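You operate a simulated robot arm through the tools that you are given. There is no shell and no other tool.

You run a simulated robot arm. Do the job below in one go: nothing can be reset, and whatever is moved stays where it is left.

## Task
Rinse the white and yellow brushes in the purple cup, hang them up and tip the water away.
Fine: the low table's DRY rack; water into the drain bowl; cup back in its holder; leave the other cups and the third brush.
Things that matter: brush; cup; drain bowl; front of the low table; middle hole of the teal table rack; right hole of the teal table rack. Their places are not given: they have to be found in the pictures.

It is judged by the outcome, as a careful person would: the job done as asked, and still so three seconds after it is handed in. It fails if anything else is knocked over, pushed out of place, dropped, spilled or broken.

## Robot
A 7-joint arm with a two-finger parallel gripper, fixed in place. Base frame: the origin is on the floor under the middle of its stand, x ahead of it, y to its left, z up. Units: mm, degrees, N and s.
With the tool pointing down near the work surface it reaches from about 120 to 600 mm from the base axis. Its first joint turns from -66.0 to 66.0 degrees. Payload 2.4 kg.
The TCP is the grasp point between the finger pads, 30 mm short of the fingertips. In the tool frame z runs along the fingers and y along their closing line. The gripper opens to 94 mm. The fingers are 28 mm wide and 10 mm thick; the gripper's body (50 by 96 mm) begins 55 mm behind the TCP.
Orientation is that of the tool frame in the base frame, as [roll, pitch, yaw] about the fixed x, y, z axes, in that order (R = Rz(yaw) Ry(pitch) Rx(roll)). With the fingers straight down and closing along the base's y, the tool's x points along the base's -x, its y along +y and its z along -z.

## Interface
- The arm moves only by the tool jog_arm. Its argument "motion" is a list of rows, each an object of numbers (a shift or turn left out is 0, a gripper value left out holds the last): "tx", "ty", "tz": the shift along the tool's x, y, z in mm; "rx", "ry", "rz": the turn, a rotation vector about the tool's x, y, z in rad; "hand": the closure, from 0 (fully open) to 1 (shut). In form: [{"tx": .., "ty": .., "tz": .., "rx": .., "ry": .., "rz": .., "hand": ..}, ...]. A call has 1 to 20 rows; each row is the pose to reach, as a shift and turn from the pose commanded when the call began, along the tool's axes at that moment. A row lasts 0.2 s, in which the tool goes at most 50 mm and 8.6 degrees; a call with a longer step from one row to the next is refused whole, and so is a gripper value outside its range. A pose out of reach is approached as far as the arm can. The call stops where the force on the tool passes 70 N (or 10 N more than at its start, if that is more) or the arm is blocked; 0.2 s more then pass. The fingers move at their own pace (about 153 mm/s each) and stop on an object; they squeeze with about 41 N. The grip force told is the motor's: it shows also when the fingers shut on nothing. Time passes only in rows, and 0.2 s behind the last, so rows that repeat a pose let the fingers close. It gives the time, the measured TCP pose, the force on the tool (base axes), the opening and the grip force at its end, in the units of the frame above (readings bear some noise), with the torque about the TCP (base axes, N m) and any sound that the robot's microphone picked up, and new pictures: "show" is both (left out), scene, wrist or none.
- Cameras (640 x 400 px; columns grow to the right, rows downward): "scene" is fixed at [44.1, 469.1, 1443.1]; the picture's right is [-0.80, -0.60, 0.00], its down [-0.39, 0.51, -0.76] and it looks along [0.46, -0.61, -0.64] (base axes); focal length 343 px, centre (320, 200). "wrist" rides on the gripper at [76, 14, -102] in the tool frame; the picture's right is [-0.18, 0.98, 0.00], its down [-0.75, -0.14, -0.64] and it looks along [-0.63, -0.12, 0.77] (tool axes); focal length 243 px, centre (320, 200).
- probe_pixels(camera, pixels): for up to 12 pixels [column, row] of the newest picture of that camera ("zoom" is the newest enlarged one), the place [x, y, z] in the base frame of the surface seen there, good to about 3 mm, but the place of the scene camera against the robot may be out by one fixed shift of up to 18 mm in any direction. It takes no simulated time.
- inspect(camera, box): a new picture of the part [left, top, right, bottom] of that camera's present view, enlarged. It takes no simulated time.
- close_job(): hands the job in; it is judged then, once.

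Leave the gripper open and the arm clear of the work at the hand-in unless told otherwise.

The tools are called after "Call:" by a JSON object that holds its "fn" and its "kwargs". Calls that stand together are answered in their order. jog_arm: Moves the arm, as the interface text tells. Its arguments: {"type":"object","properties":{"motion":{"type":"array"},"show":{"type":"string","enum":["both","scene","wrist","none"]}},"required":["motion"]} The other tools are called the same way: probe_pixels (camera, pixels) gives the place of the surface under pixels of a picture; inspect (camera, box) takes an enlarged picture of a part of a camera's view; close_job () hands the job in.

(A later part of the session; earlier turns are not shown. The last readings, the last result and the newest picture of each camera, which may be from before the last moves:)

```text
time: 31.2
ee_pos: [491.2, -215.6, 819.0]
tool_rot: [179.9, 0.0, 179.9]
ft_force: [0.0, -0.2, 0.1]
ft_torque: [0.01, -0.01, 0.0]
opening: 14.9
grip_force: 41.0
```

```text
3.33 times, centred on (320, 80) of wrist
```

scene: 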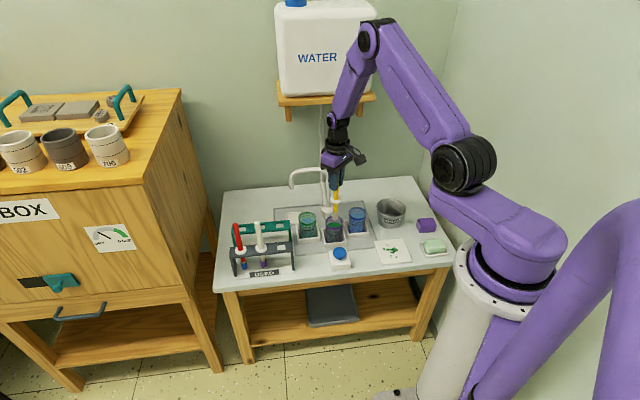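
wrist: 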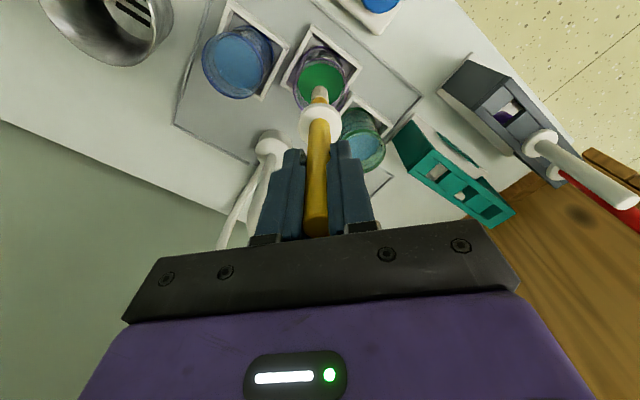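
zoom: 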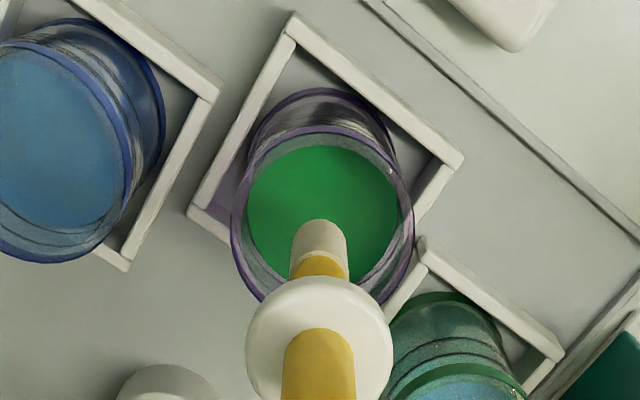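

The head is clean (tan only). I'll carry the yellow brush up and over to above the right teal hole at (613.5,-84.5).

Call:
{"fn": "jog_arm", "kwargs": {"motion": [{"tz": -25}, {"tz": -51}, {"tx": -20, "ty": 22, "tz": -51}, {"tx": -46, "ty": 49, "tz": -51}, {"tx": -72, "ty": 77, "tz": -51}, {"tx": -98, "ty": 105, "tz": -51}, {"tx": -116, "ty": 124, "tz": -51}, {"tx": -122.5, "ty": 131.4, "tz": -51}, {"tx": -122.5, "ty": 131.4, "tz": -51}, {"tx": -122.5, "ty": 131.4, "tz": -51}]}}

Call:
{"fn": "inspect", "kwargs": {"camera": "wrist", "box": [270, 20, 370, 140]}}

```text
time: 33.4
ee_pos: [614.4, -84.0, 869.8]
tool_rot: [180.0, 0.0, -179.9]
ft_force: [0.0, -0.7, -0.9]
ft_torque: [0.01, 0.01, 0.01]
opening: 15.1
grip_force: 41.0
```

scene: 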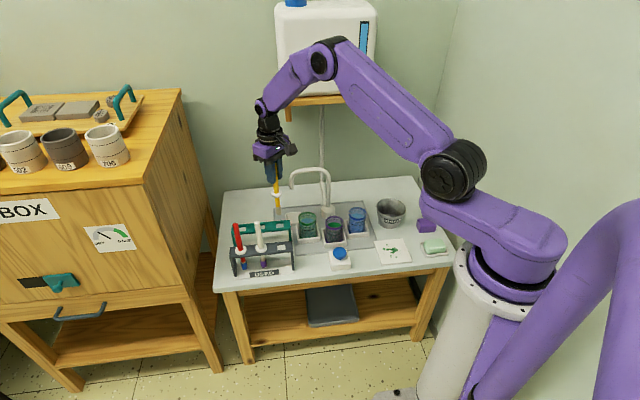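
wrist: 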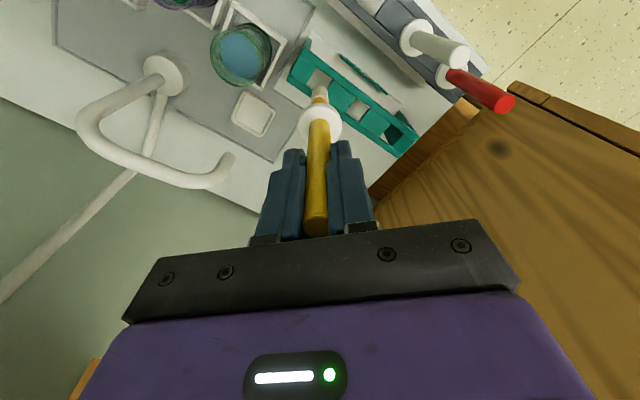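

```text
3.33 times, centred on (320, 80) of wrist
```

zoom: 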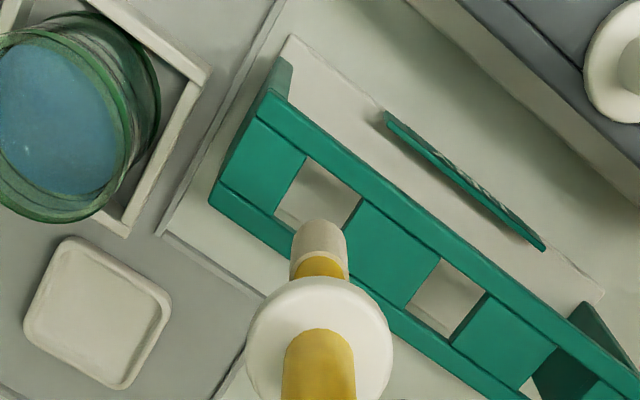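

The hole centre lines up with the tool axis to within about 1 mm. I'll check the grey rack's top height against the teal one to know how far to lower.

Call:
{"fn": "probe_pixels", "kwargs": {"camera": "zoom", "pixels": [[545, 70], [575, 60], [520, 50], [240, 150], [345, 175], [400, 250], [318, 232], [318, 250], [318, 268], [320, 290], [255, 335], [386, 335]]}}

```text
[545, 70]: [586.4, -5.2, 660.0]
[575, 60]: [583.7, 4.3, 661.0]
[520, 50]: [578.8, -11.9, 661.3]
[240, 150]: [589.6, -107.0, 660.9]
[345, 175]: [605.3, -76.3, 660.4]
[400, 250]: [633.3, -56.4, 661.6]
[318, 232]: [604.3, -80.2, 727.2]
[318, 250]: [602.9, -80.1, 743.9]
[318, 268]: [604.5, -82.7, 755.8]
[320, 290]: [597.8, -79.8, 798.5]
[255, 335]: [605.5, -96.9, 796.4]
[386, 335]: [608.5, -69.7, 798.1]
```

Both racks are the same height, so the brush rests at TCP z≈738. I'll lower until the head is in the hole, then look.

Call:
{"fn": "jog_arm", "kwargs": {"motion": [{"tz": 25}, {"tz": 45}, {"tz": 60}, {"tz": 70}, {"tz": 80}, {"tz": 80}]}}

Call:
{"fn": "inspect", "kwargs": {"camera": "wrist", "box": [260, 40, 380, 170]}}

Call:
{"fn": "inspect", "kwargs": {"camera": "scene", "box": [225, 190, 325, 280]}}

```text
time: 34.8
ee_pos: [613.9, -84.9, 789.3]
tool_rot: [-179.9, -0.1, -180.0]
ft_force: [-0.1, 0.2, -0.7]
ft_torque: [-0.03, -0.03, -0.02]
opening: 15.0
grip_force: 40.7
```

scene: 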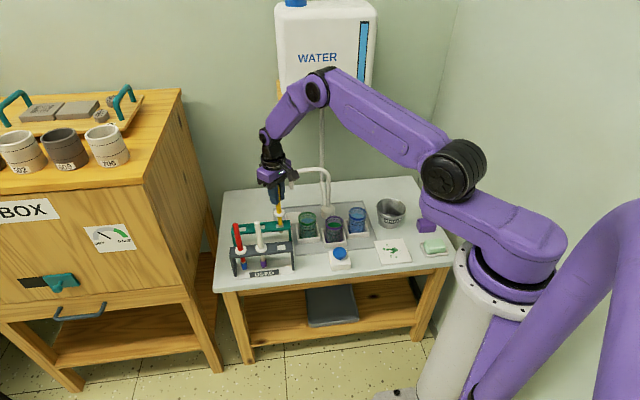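
wrist: 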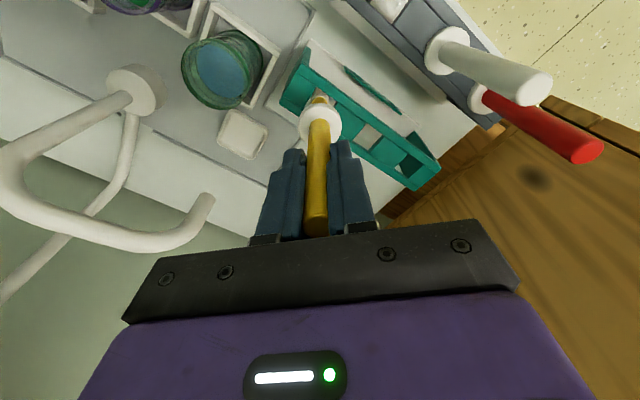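

```text
3.08 times, centred on (320, 105) of wrist
```

zoom: 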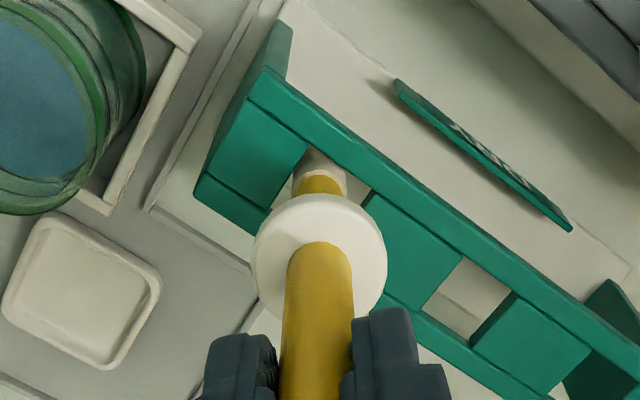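

```text
4.44 times, centred on (275, 235) of scene
```

zoom: 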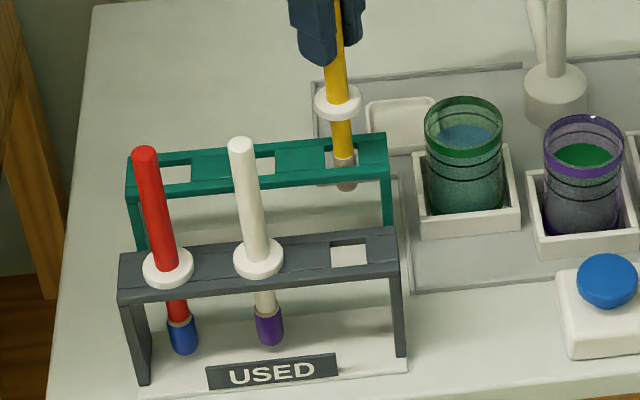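

The head is inside the right hole. I'll lower the rest to z≈739, ease to resting, then open the fingers only a little and see.

Call:
{"fn": "jog_arm", "kwargs": {"motion": [{"tz": 20}, {"tz": 38}, {"tz": 46}, {"tz": 50.5}, {"tz": 50.5}, {"tz": 50.5}]}}

Call:
{"fn": "inspect", "kwargs": {"camera": "wrist", "box": [260, 60, 380, 190]}}

```text
time: 36.2
ee_pos: [613.5, -86.1, 739.2]
tool_rot: [180.0, 0.1, -180.0]
ft_force: [-0.9, -0.2, 0.1]
ft_torque: [-0.05, -0.01, -0.02]
opening: 15.0
grip_force: 40.8
```

scene: 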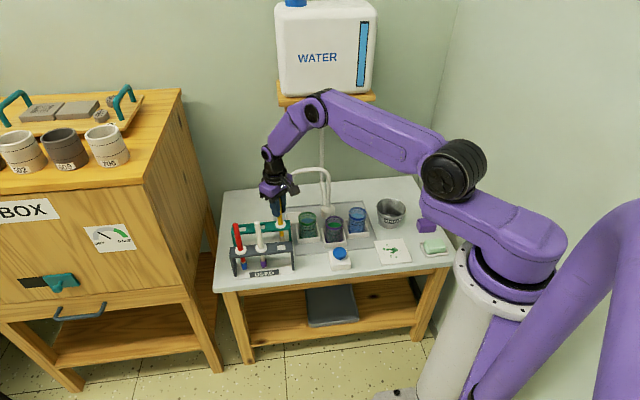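
wrist: 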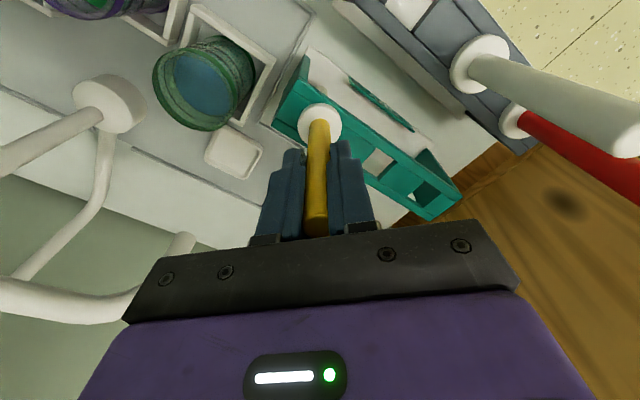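

```text
3.08 times, centred on (320, 125) of wrist
```

zoom: 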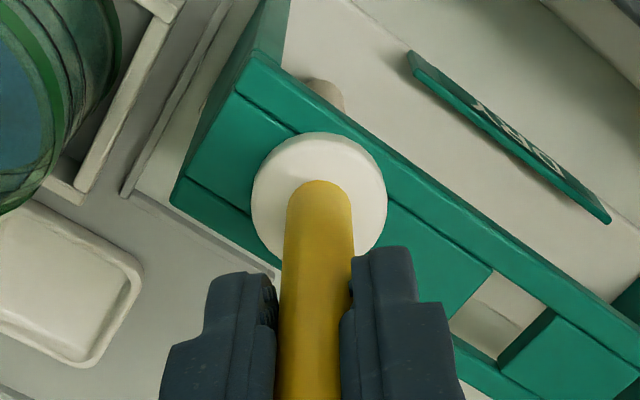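

The collar is just at the teal bar. I'll go down 1 mm more, open the fingers gently to about 40 mm, and look before leaving.

Call:
{"fn": "jog_arm", "kwargs": {"motion": [{"tz": 1.2, "hand": 1.0}, {"tz": 1.2, "hand": 1.0}, {"tz": 1.2, "hand": 0.8}, {"tz": 1.2, "hand": 0.7}, {"tz": 1.2, "hand": 0.58}, {"tz": 1.2, "hand": 0.58}, {"tz": 1.2, "hand": 0.58}]}}

Call:
{"fn": "inspect", "kwargs": {"camera": "wrist", "box": [260, 60, 380, 190]}}

```text
time: 37.8
ee_pos: [613.4, -86.4, 738.2]
tool_rot: [180.0, 0.1, 179.9]
ft_force: [0.2, -0.8, -0.3]
ft_torque: [0.0, -0.01, 0.0]
opening: 39.4
grip_force: 0.1
```

scene: 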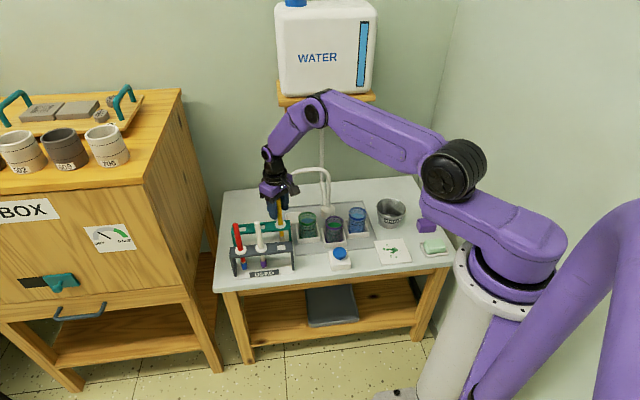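
wrist: 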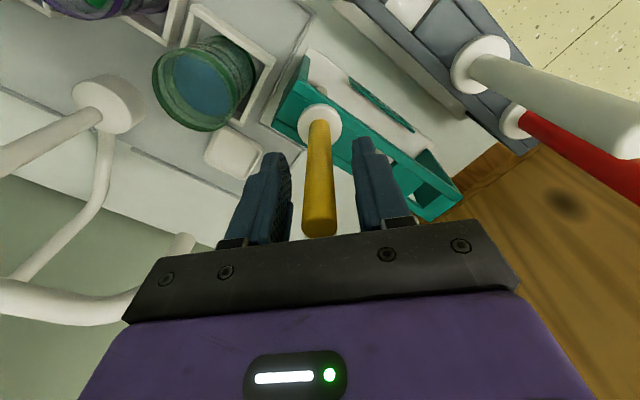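

```text
3.08 times, centred on (320, 125) of wrist
```

zoom: 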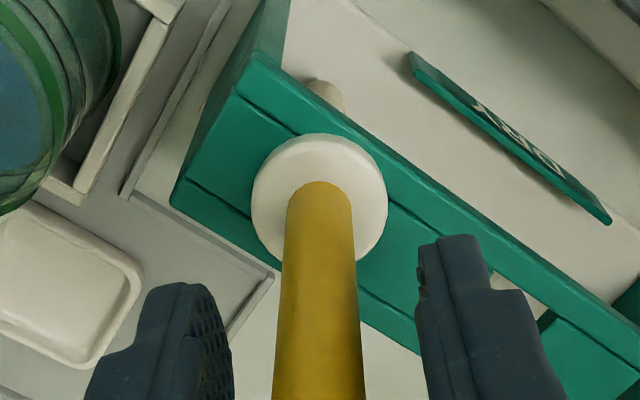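

The yellow brush hangs upright in the right hole. I'll go straight up, then move above the white brush near (590,25).

Call:
{"fn": "jog_arm", "kwargs": {"motion": [{"tz": -20}, {"tz": -50}, {"tz": -90}, {"tz": -130}, {"tz": -160}, {"tx": 8, "ty": 36, "tz": -160}, {"tx": 16, "ty": 73, "tz": -160}, {"tx": 23.5, "ty": 109.5, "tz": -160}, {"tx": 23.5, "ty": 109.5, "tz": -160}]}}

Call:
{"fn": "inspect", "kwargs": {"camera": "wrist", "box": [260, 30, 380, 150]}}

Call:
{"fn": "inspect", "kwargs": {"camera": "scene", "box": [225, 190, 325, 280]}}

```text
time: 39.8
ee_pos: [588.8, 22.2, 898.3]
tool_rot: [179.9, 0.0, 179.9]
ft_force: [-0.3, 0.4, -1.3]
ft_torque: [0.01, 0.01, -0.01]
opening: 39.5
grip_force: 0.0
```

scene: 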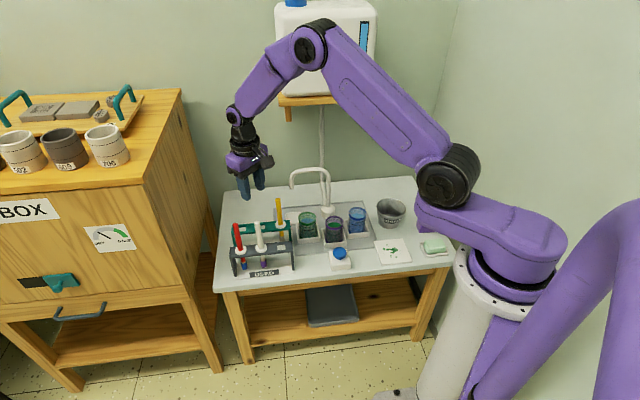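
wrist: 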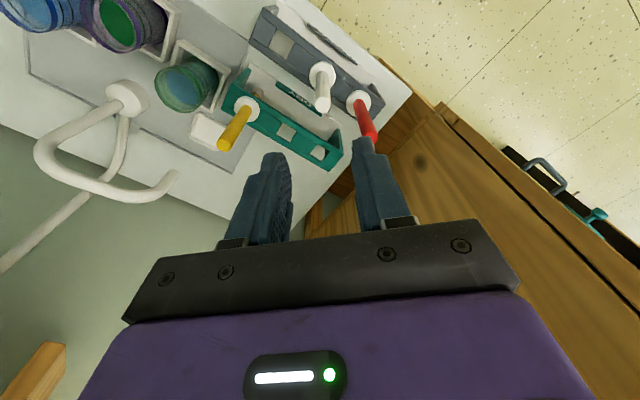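

```text
3.33 times, centred on (320, 90) of wrist
```

zoom: 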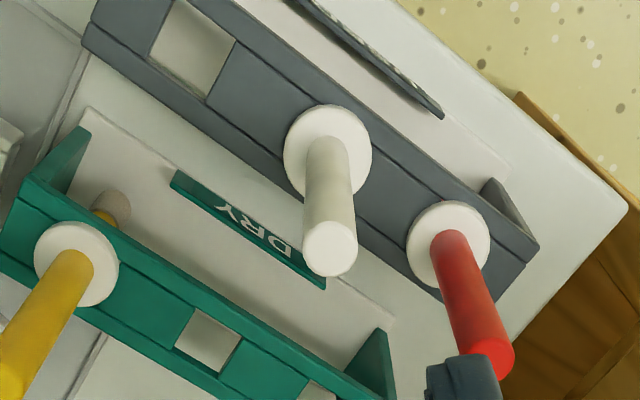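

```text
4.44 times, centred on (275, 235) of scene
```

zoom: 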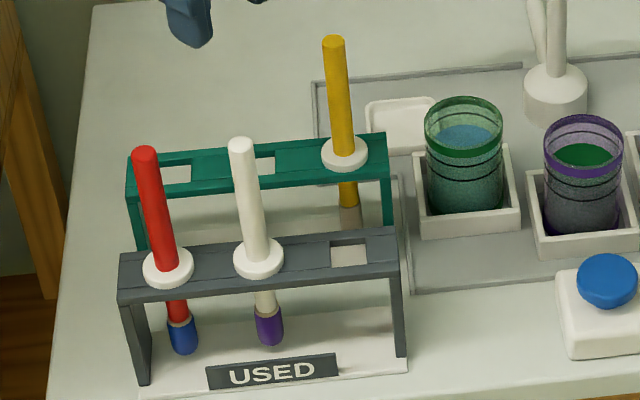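

The white handle top is at about (323,104), about 3 mm to the left (+y) of the tool axis. I'll shift 3 mm that way and go down part of the way to check.

Call:
{"fn": "jog_arm", "kwargs": {"motion": [{"ty": 3, "tz": 20, "hand": 0.5}, {"ty": 3, "tz": 60, "hand": 0.5}, {"ty": 3, "tz": 95, "hand": 0.5}, {"ty": 3, "tz": 112, "hand": 0.5}, {"ty": 3, "tz": 112, "hand": 0.5}], "show": "wrist"}}

Call:
{"fn": "inspect", "kwargs": {"camera": "wrist", "box": [260, 60, 380, 200]}}

```text
time: 41.0
ee_pos: [589.1, 28.1, 786.1]
tool_rot: [180.0, 0.0, -180.0]
ft_force: [0.6, 0.1, -0.4]
ft_torque: [0.01, 0.04, 0.0]
opening: 47.0
grip_force: 0.1
```

wrist: 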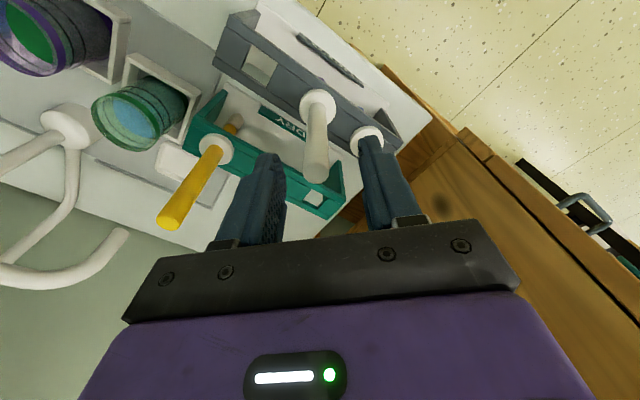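

```text
2.86 times, centred on (320, 130) of wrist
```

zoom: 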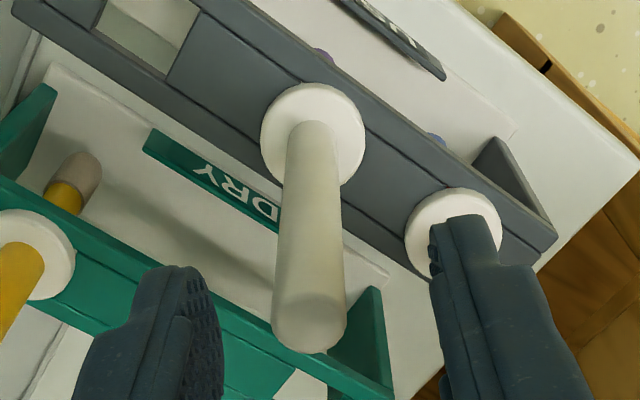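

Now the handle shows about 2.5 mm on the other side (arm jitter), so I'll take back 2.5 mm, go down to z≈738, and close on the white handle.

Call:
{"fn": "jog_arm", "kwargs": {"motion": [{"ty": -2.5, "tz": 0, "hand": 0.5}, {"ty": -2.5, "tz": 24, "hand": 0.5}, {"ty": -2.5, "tz": 48, "hand": 0.5}, {"ty": -2.5, "tz": 48, "hand": 0.5}, {"ty": -2.5, "tz": 48, "hand": 0.5}], "show": "wrist"}}

Call:
{"fn": "inspect", "kwargs": {"camera": "wrist", "box": [240, 60, 400, 240]}}

```text
time: 42.2
ee_pos: [590.0, 25.2, 737.2]
tool_rot: [180.0, -0.1, -180.0]
ft_force: [0.2, -0.9, 0.2]
ft_torque: [-0.02, -0.01, -0.02]
opening: 46.9
grip_force: 0.1
```

wrist: 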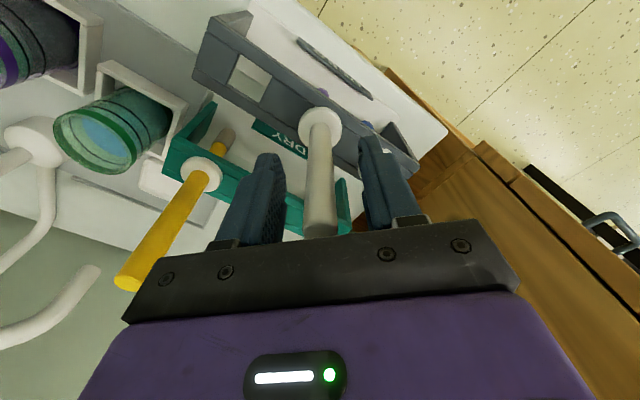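

```text
2.22 times, centred on (320, 150) of wrist
```

zoom: 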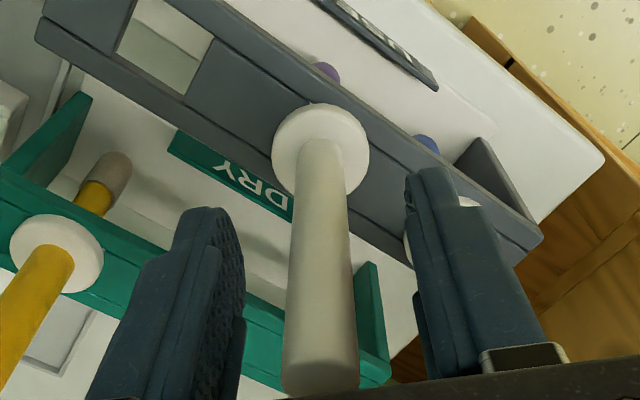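

The white handle is centred between the fingers. Closing now.

Call:
{"fn": "jog_arm", "kwargs": {"motion": [{"hand": 0.7}, {"hand": 1.0}, {"hand": 1.0}, {"hand": 1.0}, {"hand": 1.0}], "show": "wrist"}}

```text
time: 43.4
ee_pos: [588.7, 25.0, 739.4]
tool_rot: [-180.0, 0.0, 179.9]
ft_force: [1.2, 0.3, -0.5]
ft_torque: [0.0, 0.01, 0.0]
opening: 14.9
grip_force: 41.1
```

wrist: 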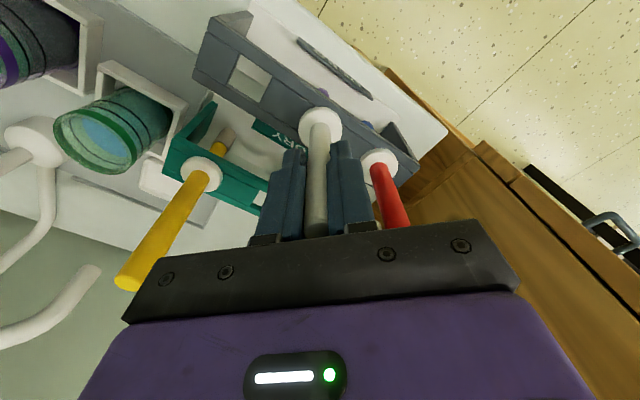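

Grip on the white brush is firm (14.9 mm, 41 N). I'll lift it straight out of the rack, then carry it well clear of the hung yellow brush to above the purple cup.

Call:
{"fn": "jog_arm", "kwargs": {"motion": [{"tz": -15}, {"tz": -40}, {"tz": -75}, {"tz": -110}, {"tz": -140}, {"tx": 35, "ty": -15, "tz": -140}, {"tx": 70, "ty": -45, "tz": -140}, {"tx": 90, "ty": -85, "tz": -140}, {"tx": 97, "ty": -130, "tz": -140}, {"tx": 99, "ty": -175, "tz": -140}, {"tx": 99, "ty": -215, "tz": -140}, {"tx": 99, "ty": -241.5, "tz": -140}, {"tx": 99, "ty": -241.5, "tz": -140}, {"tx": 99, "ty": -241.5, "tz": -140}]}}

Call:
{"fn": "inspect", "kwargs": {"camera": "wrist", "box": [270, 10, 370, 130]}}

Call:
{"fn": "inspect", "kwargs": {"camera": "scene", "box": [225, 170, 385, 280]}}

```text
time: 46.4
ee_pos: [491.0, -217.0, 876.8]
tool_rot: [180.0, -0.1, 180.0]
ft_force: [0.4, -0.5, -0.6]
ft_torque: [0.0, -0.01, 0.03]
opening: 14.8
grip_force: 40.4
```

scene: 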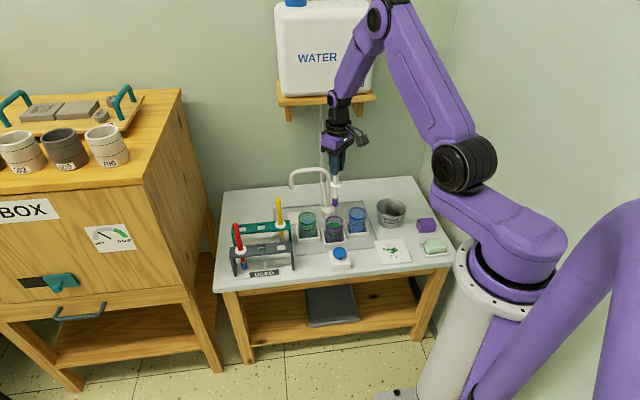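
wrist: 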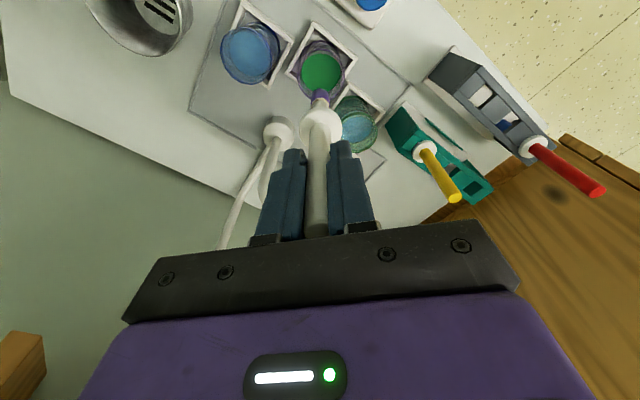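

```text
3.33 times, centred on (320, 70) of wrist
```

zoom: 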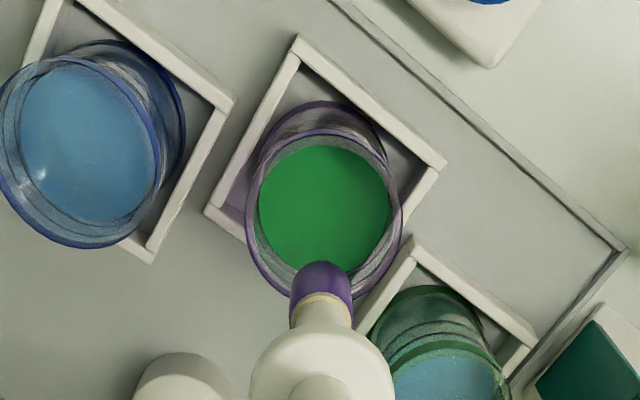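

```text
3.64 times, centred on (305, 225) of scene
```

zoom: 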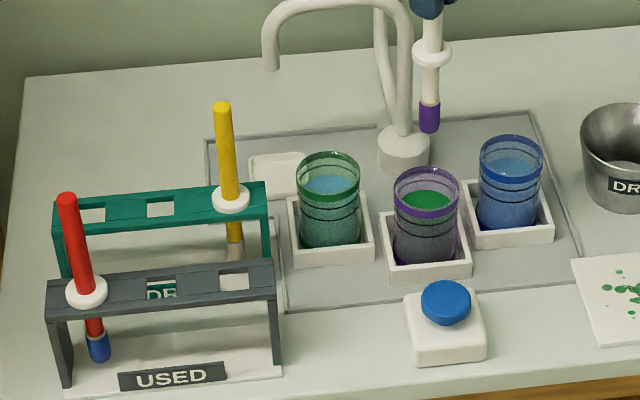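

The white brush's purple head is right above the purple cup. I'll lower it 145 mm into the water as before.

Call:
{"fn": "jog_arm", "kwargs": {"motion": [{"tz": 35}, {"tz": 75}, {"tz": 105}, {"tz": 125}, {"tz": 138}, {"tz": 144.5}, {"tz": 144.5}]}}

Call:
{"fn": "inspect", "kwargs": {"camera": "wrist", "box": [270, 40, 370, 160]}}

```text
time: 48.0
ee_pos: [490.6, -215.6, 733.6]
tool_rot: [-180.0, 0.0, -180.0]
ft_force: [-0.2, 0.3, 0.4]
ft_torque: [0.01, 0.0, -0.03]
opening: 14.8
grip_force: 40.6
```

scene: 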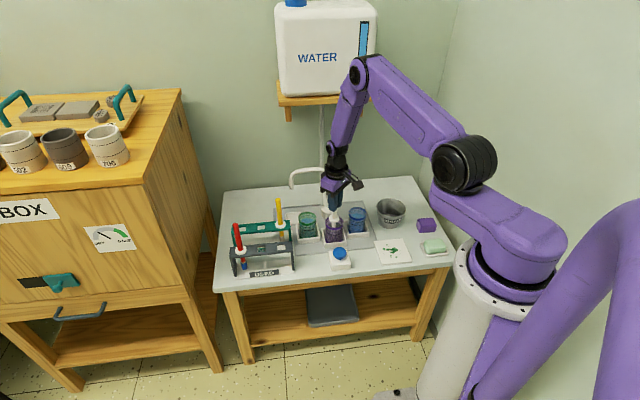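
wrist: 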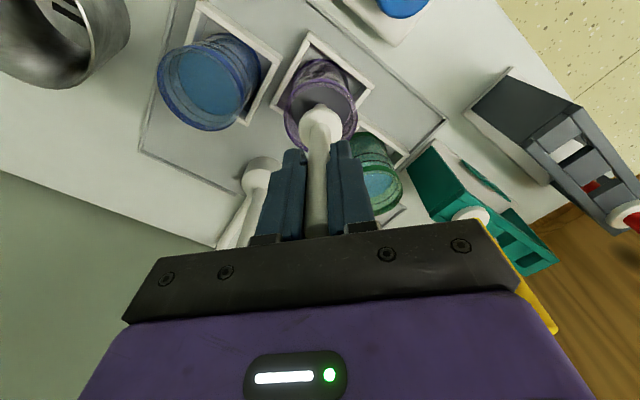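

```text
3.33 times, centred on (320, 100) of wrist
```

zoom: 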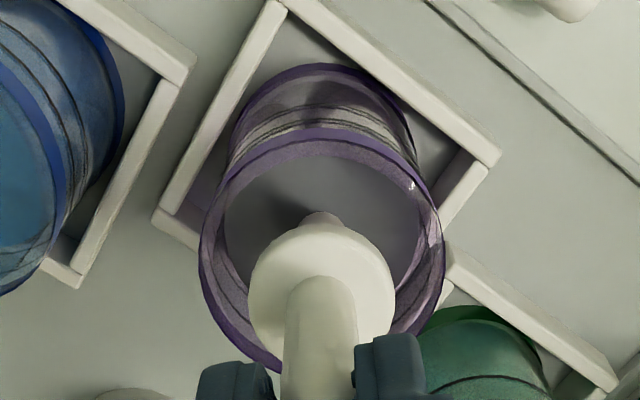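

The head is in, and the water turned greyish already. I'll stir in circles for two calls.

Call:
{"fn": "jog_arm", "kwargs": {"motion": [{"tx": 6}, {"tx": 5, "ty": 5}, {"ty": 7}, {"tx": -5, "ty": 5}, {"tx": -7}, {"tx": -5, "ty": -5}, {"ty": -7}, {"tx": 5, "ty": -5}, {"tx": 7}, {"tx": 5, "ty": 5}, {"ty": 7}, {"tx": -5, "ty": 5}, {"tx": -7}, {"tx": -5, "ty": -5}, {"ty": -7}, {"tx": 5, "ty": -5}, {"tx": 7}, {"tx": 5, "ty": 5}, {"ty": 7}, {"tx": 0}], "show": "none"}}

Call:
{"fn": "jog_arm", "kwargs": {"motion": [{"tx": 6}, {"tx": 5, "ty": 5}, {"ty": 7}, {"tx": -5, "ty": 5}, {"tx": -7}, {"tx": -5, "ty": -5}, {"ty": -7}, {"tx": 5, "ty": -5}, {"tx": 7}, {"tx": 5, "ty": 5}, {"ty": 7}, {"tx": -5, "ty": 5}, {"tx": -7}, {"tx": -5, "ty": -5}, {"ty": -7}, {"tx": 5, "ty": -5}, {"tx": 7}, {"tx": 5, "ty": 5}, {"ty": 7}, {"tx": 0}], "show": "none"}}

Call:
{"fn": "jog_arm", "kwargs": {"motion": [{"tx": 5, "ty": 5}, {"ty": 7}, {"tx": -5, "ty": 5}, {"tx": -7}, {"tx": -5, "ty": -5}, {"tx": 0}, {"tz": -10}, {"tz": -25}, {"tz": -40}, {"tz": -55}, {"tz": -70}, {"tz": -86}, {"tz": -86}, {"tz": -86}, {"tz": -86}, {"tz": -86}, {"tz": -86}, {"tz": -86}, {"tz": -86}, {"tz": -86}]}}

Call:
{"fn": "inspect", "kwargs": {"camera": "scene", "box": [325, 190, 349, 230]}}

Call:
{"fn": "inspect", "kwargs": {"camera": "wrist", "box": [270, 20, 370, 140]}}

```text
time: 52.2
ee_pos: [490.5, -216.8, 734.2]
tool_rot: [179.9, -0.1, 180.0]
ft_force: [0.8, -0.4, -0.4]
ft_torque: [-0.02, 0.02, 0.03]
opening: 14.6
grip_force: 41.0
```

```text
time: 56.4
ee_pos: [490.1, -217.1, 734.0]
tool_rot: [-180.0, 0.1, 180.0]
ft_force: [0.7, -0.1, 0.2]
ft_torque: [0.01, -0.02, -0.02]
opening: 14.9
grip_force: 41.3
```

```text
time: 60.6
ee_pos: [490.6, -217.7, 820.6]
tool_rot: [179.9, 0.0, -180.0]
ft_force: [0.3, 0.4, -0.4]
ft_torque: [-0.02, -0.01, 0.0]
opening: 15.0
grip_force: 41.4
```

scene: 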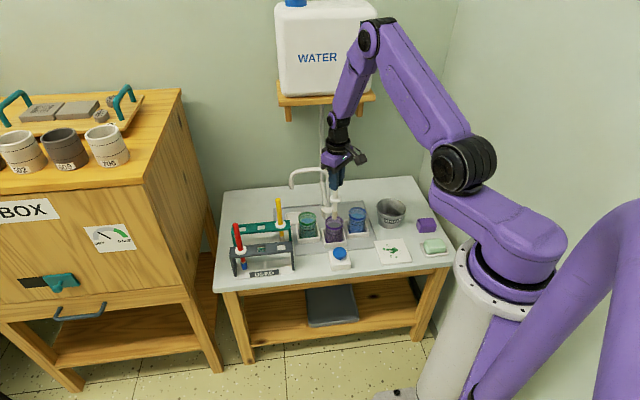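
wrist: 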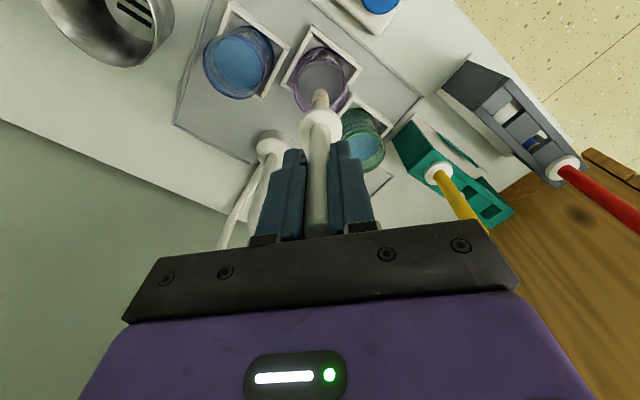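

```text
10.00 times, centred on (337, 210) of scene
```

zoom: 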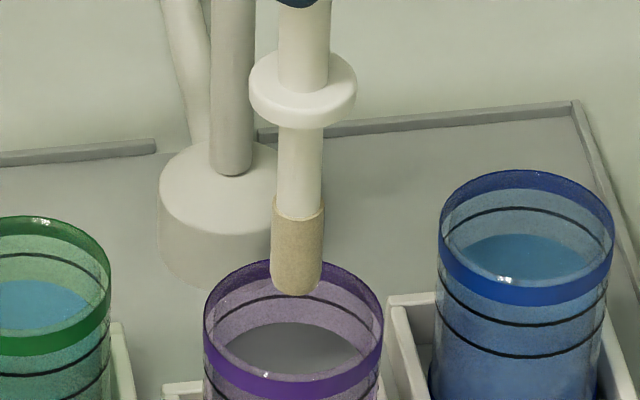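

```text
3.33 times, centred on (320, 80) of wrist
```

zoom: 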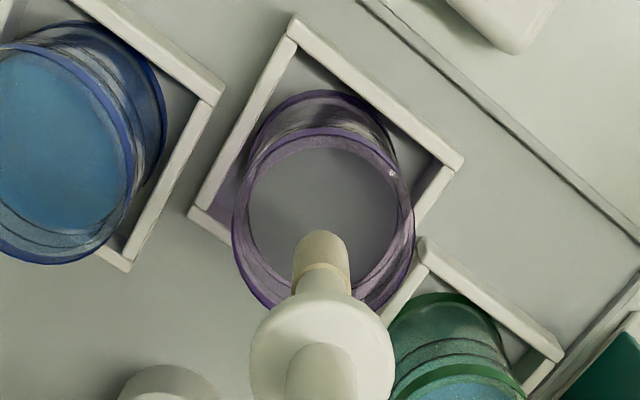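

The white brush's head is clean too. I'll raise it so its head clears the hung yellow brush, then carry it to above the middle teal hole (656,-43).

Call:
{"fn": "jog_arm", "kwargs": {"motion": [{"tz": -40}, {"tz": -80}, {"tz": -115}, {"tz": -126}, {"tx": -20, "ty": 21, "tz": -126}, {"tx": -48, "ty": 50, "tz": -126}, {"tx": -76, "ty": 80, "tz": -126}, {"tx": -104, "ty": 109, "tz": -126}, {"tx": -132, "ty": 138, "tz": -126}, {"tx": -153, "ty": 160, "tz": -126}, {"tx": -165, "ty": 173, "tz": -126}, {"tx": -165, "ty": 173, "tz": -126}, {"tx": -165, "ty": 173, "tz": -126}]}}

Call:
{"fn": "inspect", "kwargs": {"camera": "wrist", "box": [260, 0, 380, 130]}}

```text
time: 63.4
ee_pos: [655.9, -43.6, 946.5]
tool_rot: [179.9, -0.1, -180.0]
ft_force: [0.2, 0.5, -1.0]
ft_torque: [-0.03, 0.03, -0.01]
opening: 15.1
grip_force: 41.1
```

scene: 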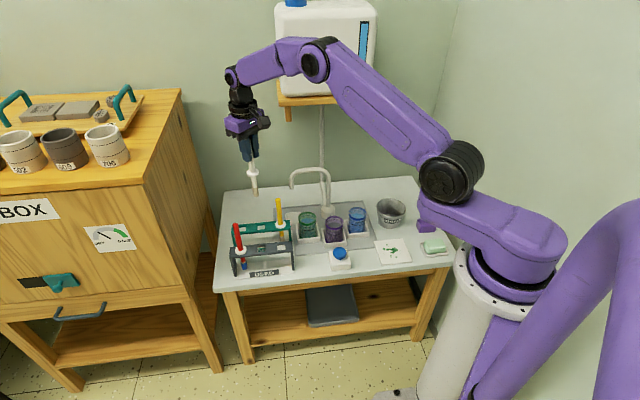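
wrist: 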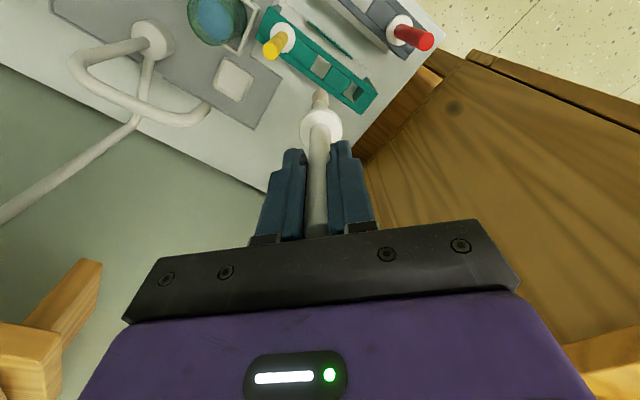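

```text
3.08 times, centred on (320, 65) of wrist
```

zoom: 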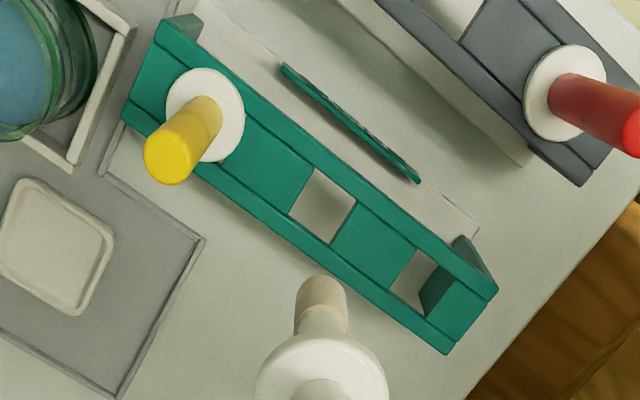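

The middle hole's centre (321,67) lies within about 1.5 mm of the tool axis. I'll lower to z≈830, above the hole, and check again.

Call:
{"fn": "jog_arm", "kwargs": {"motion": [{"ty": 0.7, "tz": 35}, {"ty": 0.7, "tz": 70}, {"ty": 0.7, "tz": 100}, {"ty": 0.7, "tz": 112}, {"ty": 0.7, "tz": 112}]}}

Call:
{"fn": "inspect", "kwargs": {"camera": "wrist", "box": [260, 20, 380, 150]}}

```text
time: 64.6
ee_pos: [656.8, -42.3, 833.0]
tool_rot: [-180.0, 0.0, -180.0]
ft_force: [0.6, -1.4, -0.3]
ft_torque: [0.02, -0.02, -0.02]
opening: 15.0
grip_force: 40.9
```

scene: 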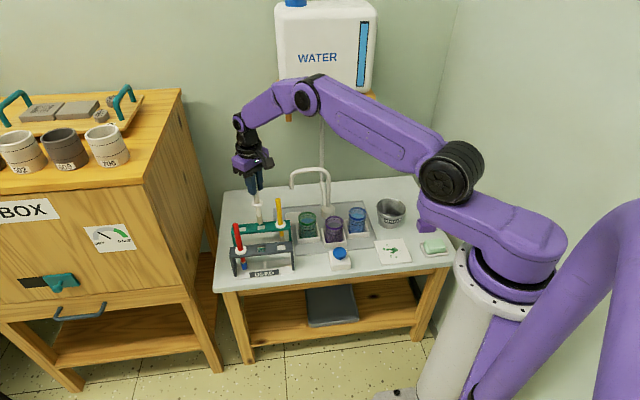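
wrist: 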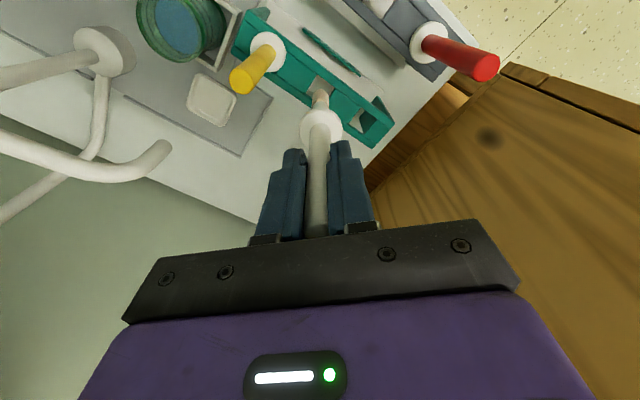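

```text
3.08 times, centred on (320, 85) of wrist
```

zoom: 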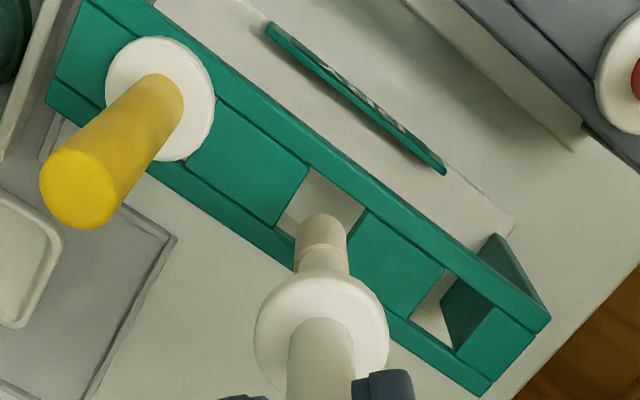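

Aligned within about 1 mm. I'll lower the head into the hole first, checking forces, down to z≈790.

Call:
{"fn": "jog_arm", "kwargs": {"motion": [{"tz": 15}, {"tz": 27}, {"tz": 37}, {"tz": 45}, {"tz": 45}]}}

Call:
{"fn": "inspect", "kwargs": {"camera": "wrist", "box": [260, 40, 380, 170]}}

Call:
{"fn": "inspect", "kwargs": {"camera": "scene", "box": [225, 190, 325, 280]}}

```text
time: 65.8
ee_pos: [656.4, -41.9, 789.1]
tool_rot: [-179.9, 0.0, -179.9]
ft_force: [-0.2, 0.5, -0.3]
ft_torque: [0.02, 0.04, -0.01]
opening: 15.1
grip_force: 41.1
```

scene: 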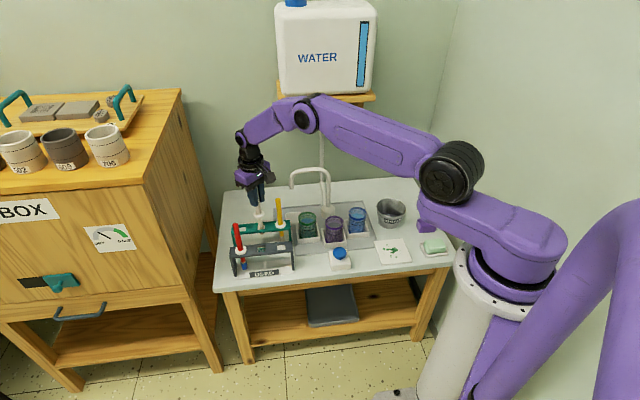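
wrist: 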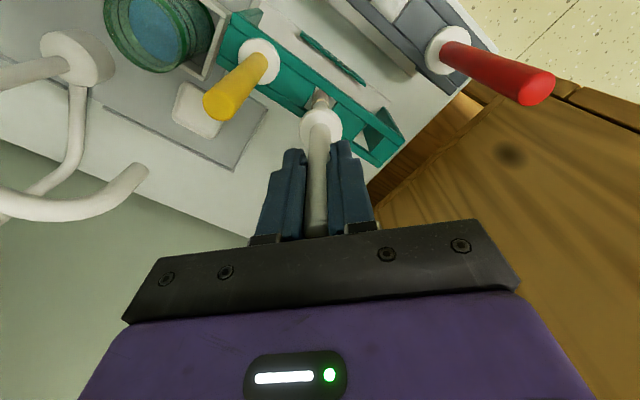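

```text
3.08 times, centred on (320, 105) of wrist
```

zoom: 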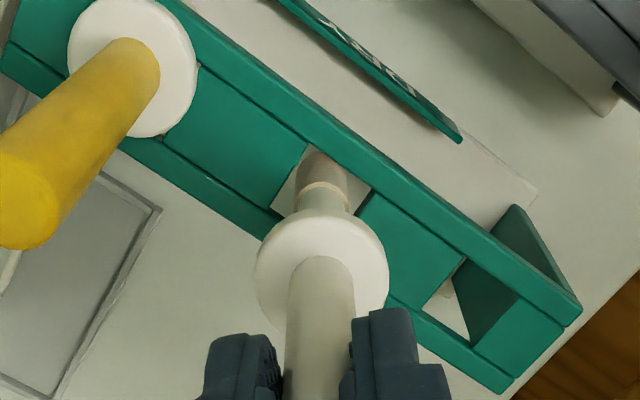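

```text
4.44 times, centred on (275, 235) of scene
```

zoom: 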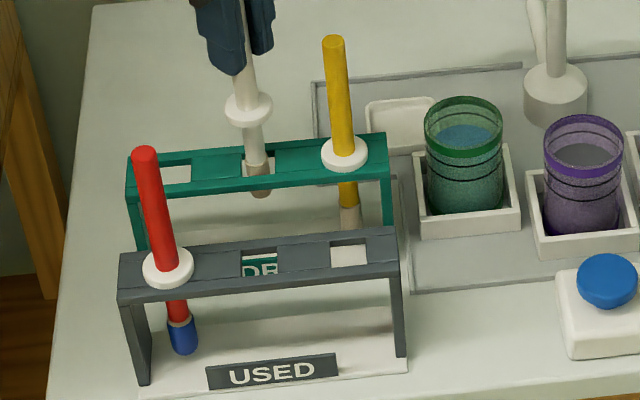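

The head is inside the middle hole. I'll lower to rest (z≈738) and then open a little, as with the yellow one.

Call:
{"fn": "jog_arm", "kwargs": {"motion": [{"tz": 20}, {"tz": 37}, {"tz": 45}, {"tz": 49.5}, {"tz": 50.5}, {"tz": 50.5}, {"tz": 50.5, "hand": 0.8}, {"tz": 50.5, "hand": 0.7}, {"tz": 50.5, "hand": 0.6}, {"tz": 50.5, "hand": 0.6}, {"tz": 50.5, "hand": 0.6}]}}

Call:
{"fn": "inspect", "kwargs": {"camera": "wrist", "box": [250, 60, 390, 200]}}

```text
time: 68.2
ee_pos: [656.7, -44.5, 737.9]
tool_rot: [-180.0, 0.0, -180.0]
ft_force: [0.0, 0.0, 0.2]
ft_torque: [0.02, 0.01, 0.0]
opening: 37.9
grip_force: 0.1
```

scene: 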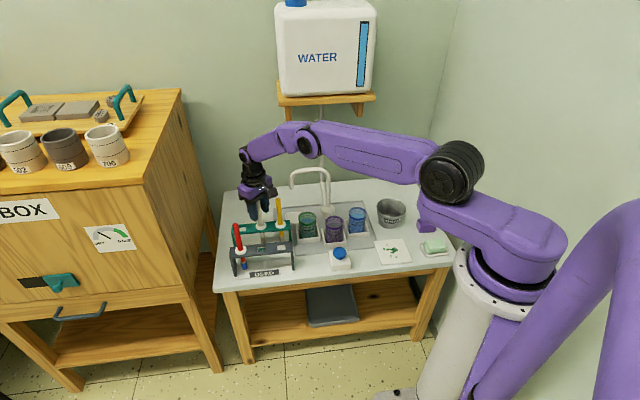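
wrist: 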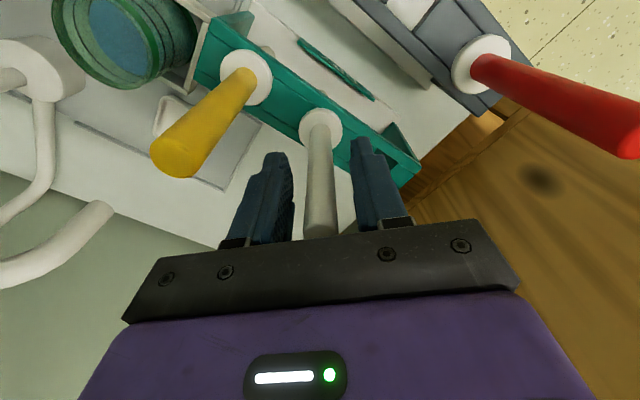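

```text
2.86 times, centred on (320, 130) of wrist
```

zoom: 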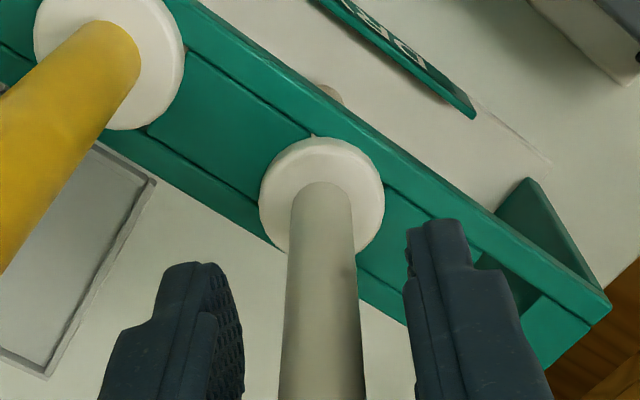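

Both brushes hang in the DRY rack. I'll go straight up and then over to above the cups and bowl to measure the bowl.

Call:
{"fn": "jog_arm", "kwargs": {"motion": [{"tz": -20}, {"tz": -60}, {"tz": -105}, {"tz": -150}, {"tz": -195}, {"tz": -215}, {"tx": 35, "ty": -32, "tz": -220}, {"tx": 67, "ty": -62, "tz": -230}, {"tx": 100, "ty": -94, "tz": -230}, {"tx": 134, "ty": -125, "tz": -230}, {"tx": 168, "ty": -157, "tz": -230}, {"tx": 200, "ty": -188, "tz": -230}, {"tx": 234, "ty": -220, "tz": -230}, {"tx": 260, "ty": -240, "tz": -230}, {"tx": 260, "ty": -240, "tz": -230, "hand": 0.0}]}}

Call:
{"fn": "inspect", "kwargs": {"camera": "scene", "box": [225, 190, 325, 280]}}

```text
time: 71.4
ee_pos: [394.6, -283.0, 969.3]
tool_rot: [-180.0, 0.0, 180.0]
ft_force: [-0.7, -0.7, 0.9]
ft_torque: [0.03, 0.0, -0.02]
opening: 94.0
grip_force: 0.2
```

scene: 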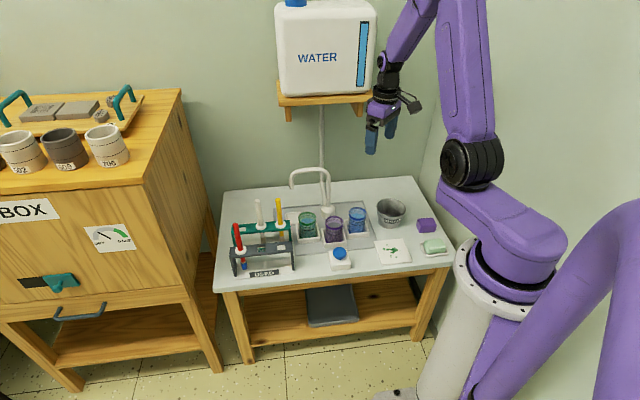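
wrist: 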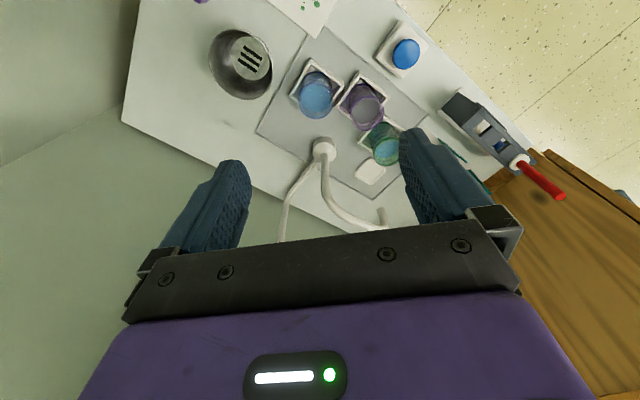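

```text
4.44 times, centred on (275, 235) of scene
```

zoom: 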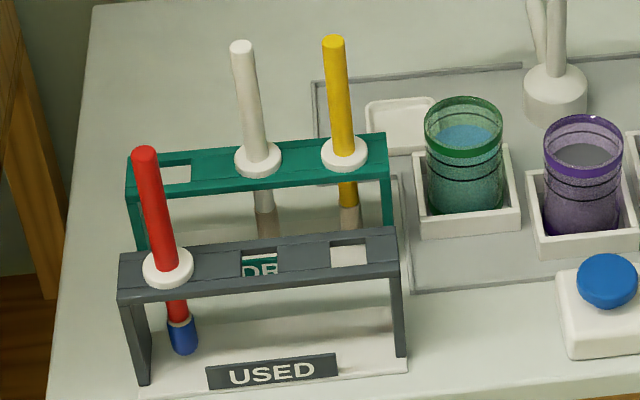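

Both hang straight. Now I'll zoom on the bowl and cups from the wrist camera and measure their rims.

Call:
{"fn": "inspect", "kwargs": {"camera": "wrist", "box": [190, 10, 420, 170]}}

Call:
{"fn": "probe_pixels", "kwargs": {"camera": "wrist", "pixels": [[210, 62], [270, 62], [240, 31], [240, 98], [218, 40], [263, 90], [215, 82], [245, 55], [255, 40], [225, 92], [268, 75], [226, 34]]}}

```text
2.50 times, centred on (305, 90) of wrist
```

zoom: 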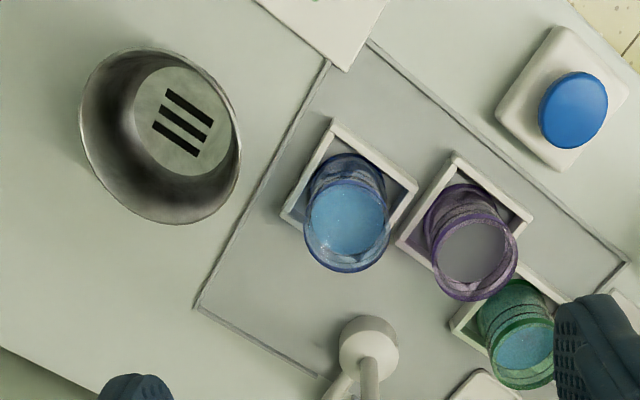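

```text
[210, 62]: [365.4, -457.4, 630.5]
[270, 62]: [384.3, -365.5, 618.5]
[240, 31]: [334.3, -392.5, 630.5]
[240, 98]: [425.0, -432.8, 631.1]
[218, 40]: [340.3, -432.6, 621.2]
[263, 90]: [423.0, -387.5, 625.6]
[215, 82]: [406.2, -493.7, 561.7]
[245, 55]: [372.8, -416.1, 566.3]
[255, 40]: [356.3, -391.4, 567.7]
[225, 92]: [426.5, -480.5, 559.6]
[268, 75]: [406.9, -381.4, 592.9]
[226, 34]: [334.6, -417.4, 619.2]
```

Bowl rim: centre about (381,-411), radius ≈50, z≈632. Before gripping the cup, I'll find the walls behind the bowl and the blue cup's place.

Call:
{"fn": "probe_pixels", "kwargs": {"camera": "scene", "pixels": [[400, 150], [400, 182], [340, 150], [430, 120], [450, 200], [460, 230], [325, 95], [350, 100], [285, 98], [372, 98]]}}

Call:
{"fn": "probe_pixels", "kwargs": {"camera": "zoom", "pixels": [[350, 220], [305, 225], [388, 225], [347, 155], [347, 270], [475, 250], [434, 262], [516, 255], [465, 190], [475, 299], [522, 345], [575, 110]]}}

```text
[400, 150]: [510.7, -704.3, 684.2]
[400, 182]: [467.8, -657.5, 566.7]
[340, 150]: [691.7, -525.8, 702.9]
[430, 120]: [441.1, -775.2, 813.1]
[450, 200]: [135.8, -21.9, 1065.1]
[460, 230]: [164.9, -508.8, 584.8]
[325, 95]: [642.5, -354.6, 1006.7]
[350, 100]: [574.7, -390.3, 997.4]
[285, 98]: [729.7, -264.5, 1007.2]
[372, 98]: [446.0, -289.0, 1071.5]
```

```text
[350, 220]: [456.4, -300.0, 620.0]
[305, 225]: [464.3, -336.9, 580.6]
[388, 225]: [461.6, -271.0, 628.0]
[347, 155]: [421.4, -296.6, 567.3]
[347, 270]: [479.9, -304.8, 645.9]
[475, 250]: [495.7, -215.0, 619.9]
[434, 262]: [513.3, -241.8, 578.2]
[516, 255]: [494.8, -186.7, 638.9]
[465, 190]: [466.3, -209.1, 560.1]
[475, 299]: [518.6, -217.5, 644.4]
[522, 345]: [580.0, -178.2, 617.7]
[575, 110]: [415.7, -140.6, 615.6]
```

The back wall is about 300 mm behind the bowl and nothing is close at this height. I'll test, in free air, how far the wrist can turn so that the camera would be on top when tipping (turn about tool z by −133°).

Call:
{"fn": "jog_arm", "kwargs": {"motion": [{"rz": -0.145}, {"rz": -0.29}, {"rz": -0.435}, {"rz": -0.58}, {"rz": -0.725}, {"rz": -0.87}, {"rz": -1.015}, {"rz": -1.16}, {"rz": -1.305}, {"rz": -1.45}, {"rz": -1.595}, {"rz": -1.74}, {"rz": -1.885}, {"rz": -2.03}, {"rz": -2.175}, {"rz": -2.32}, {"rz": -2.32}]}}

```text
time: 75.0
ee_pos: [396.2, -283.5, 968.5]
tool_rot: [179.9, 0.0, -47.0]
ft_force: [-0.1, 0.2, 0.0]
ft_torque: [0.0, 0.01, -0.01]
opening: 93.8
grip_force: 0.1
```

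scene: 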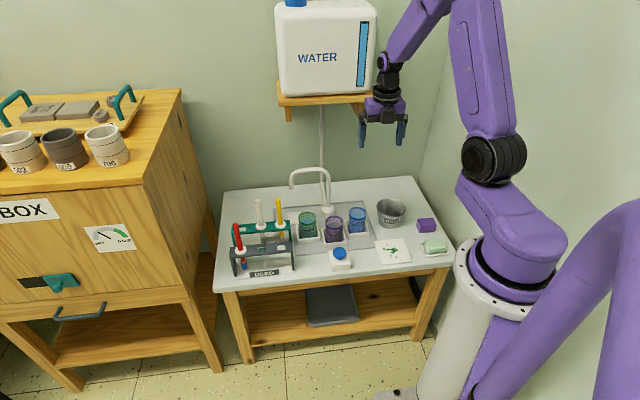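
wrist: 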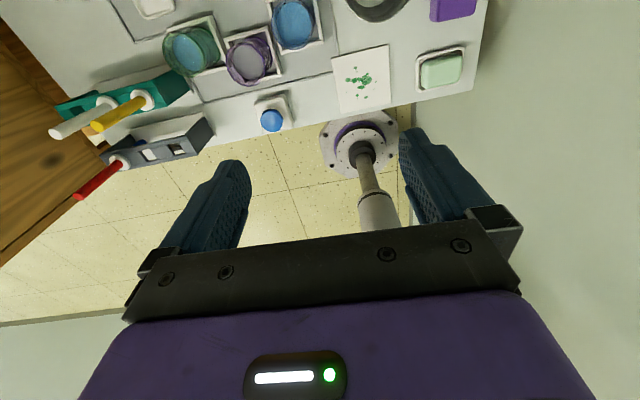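

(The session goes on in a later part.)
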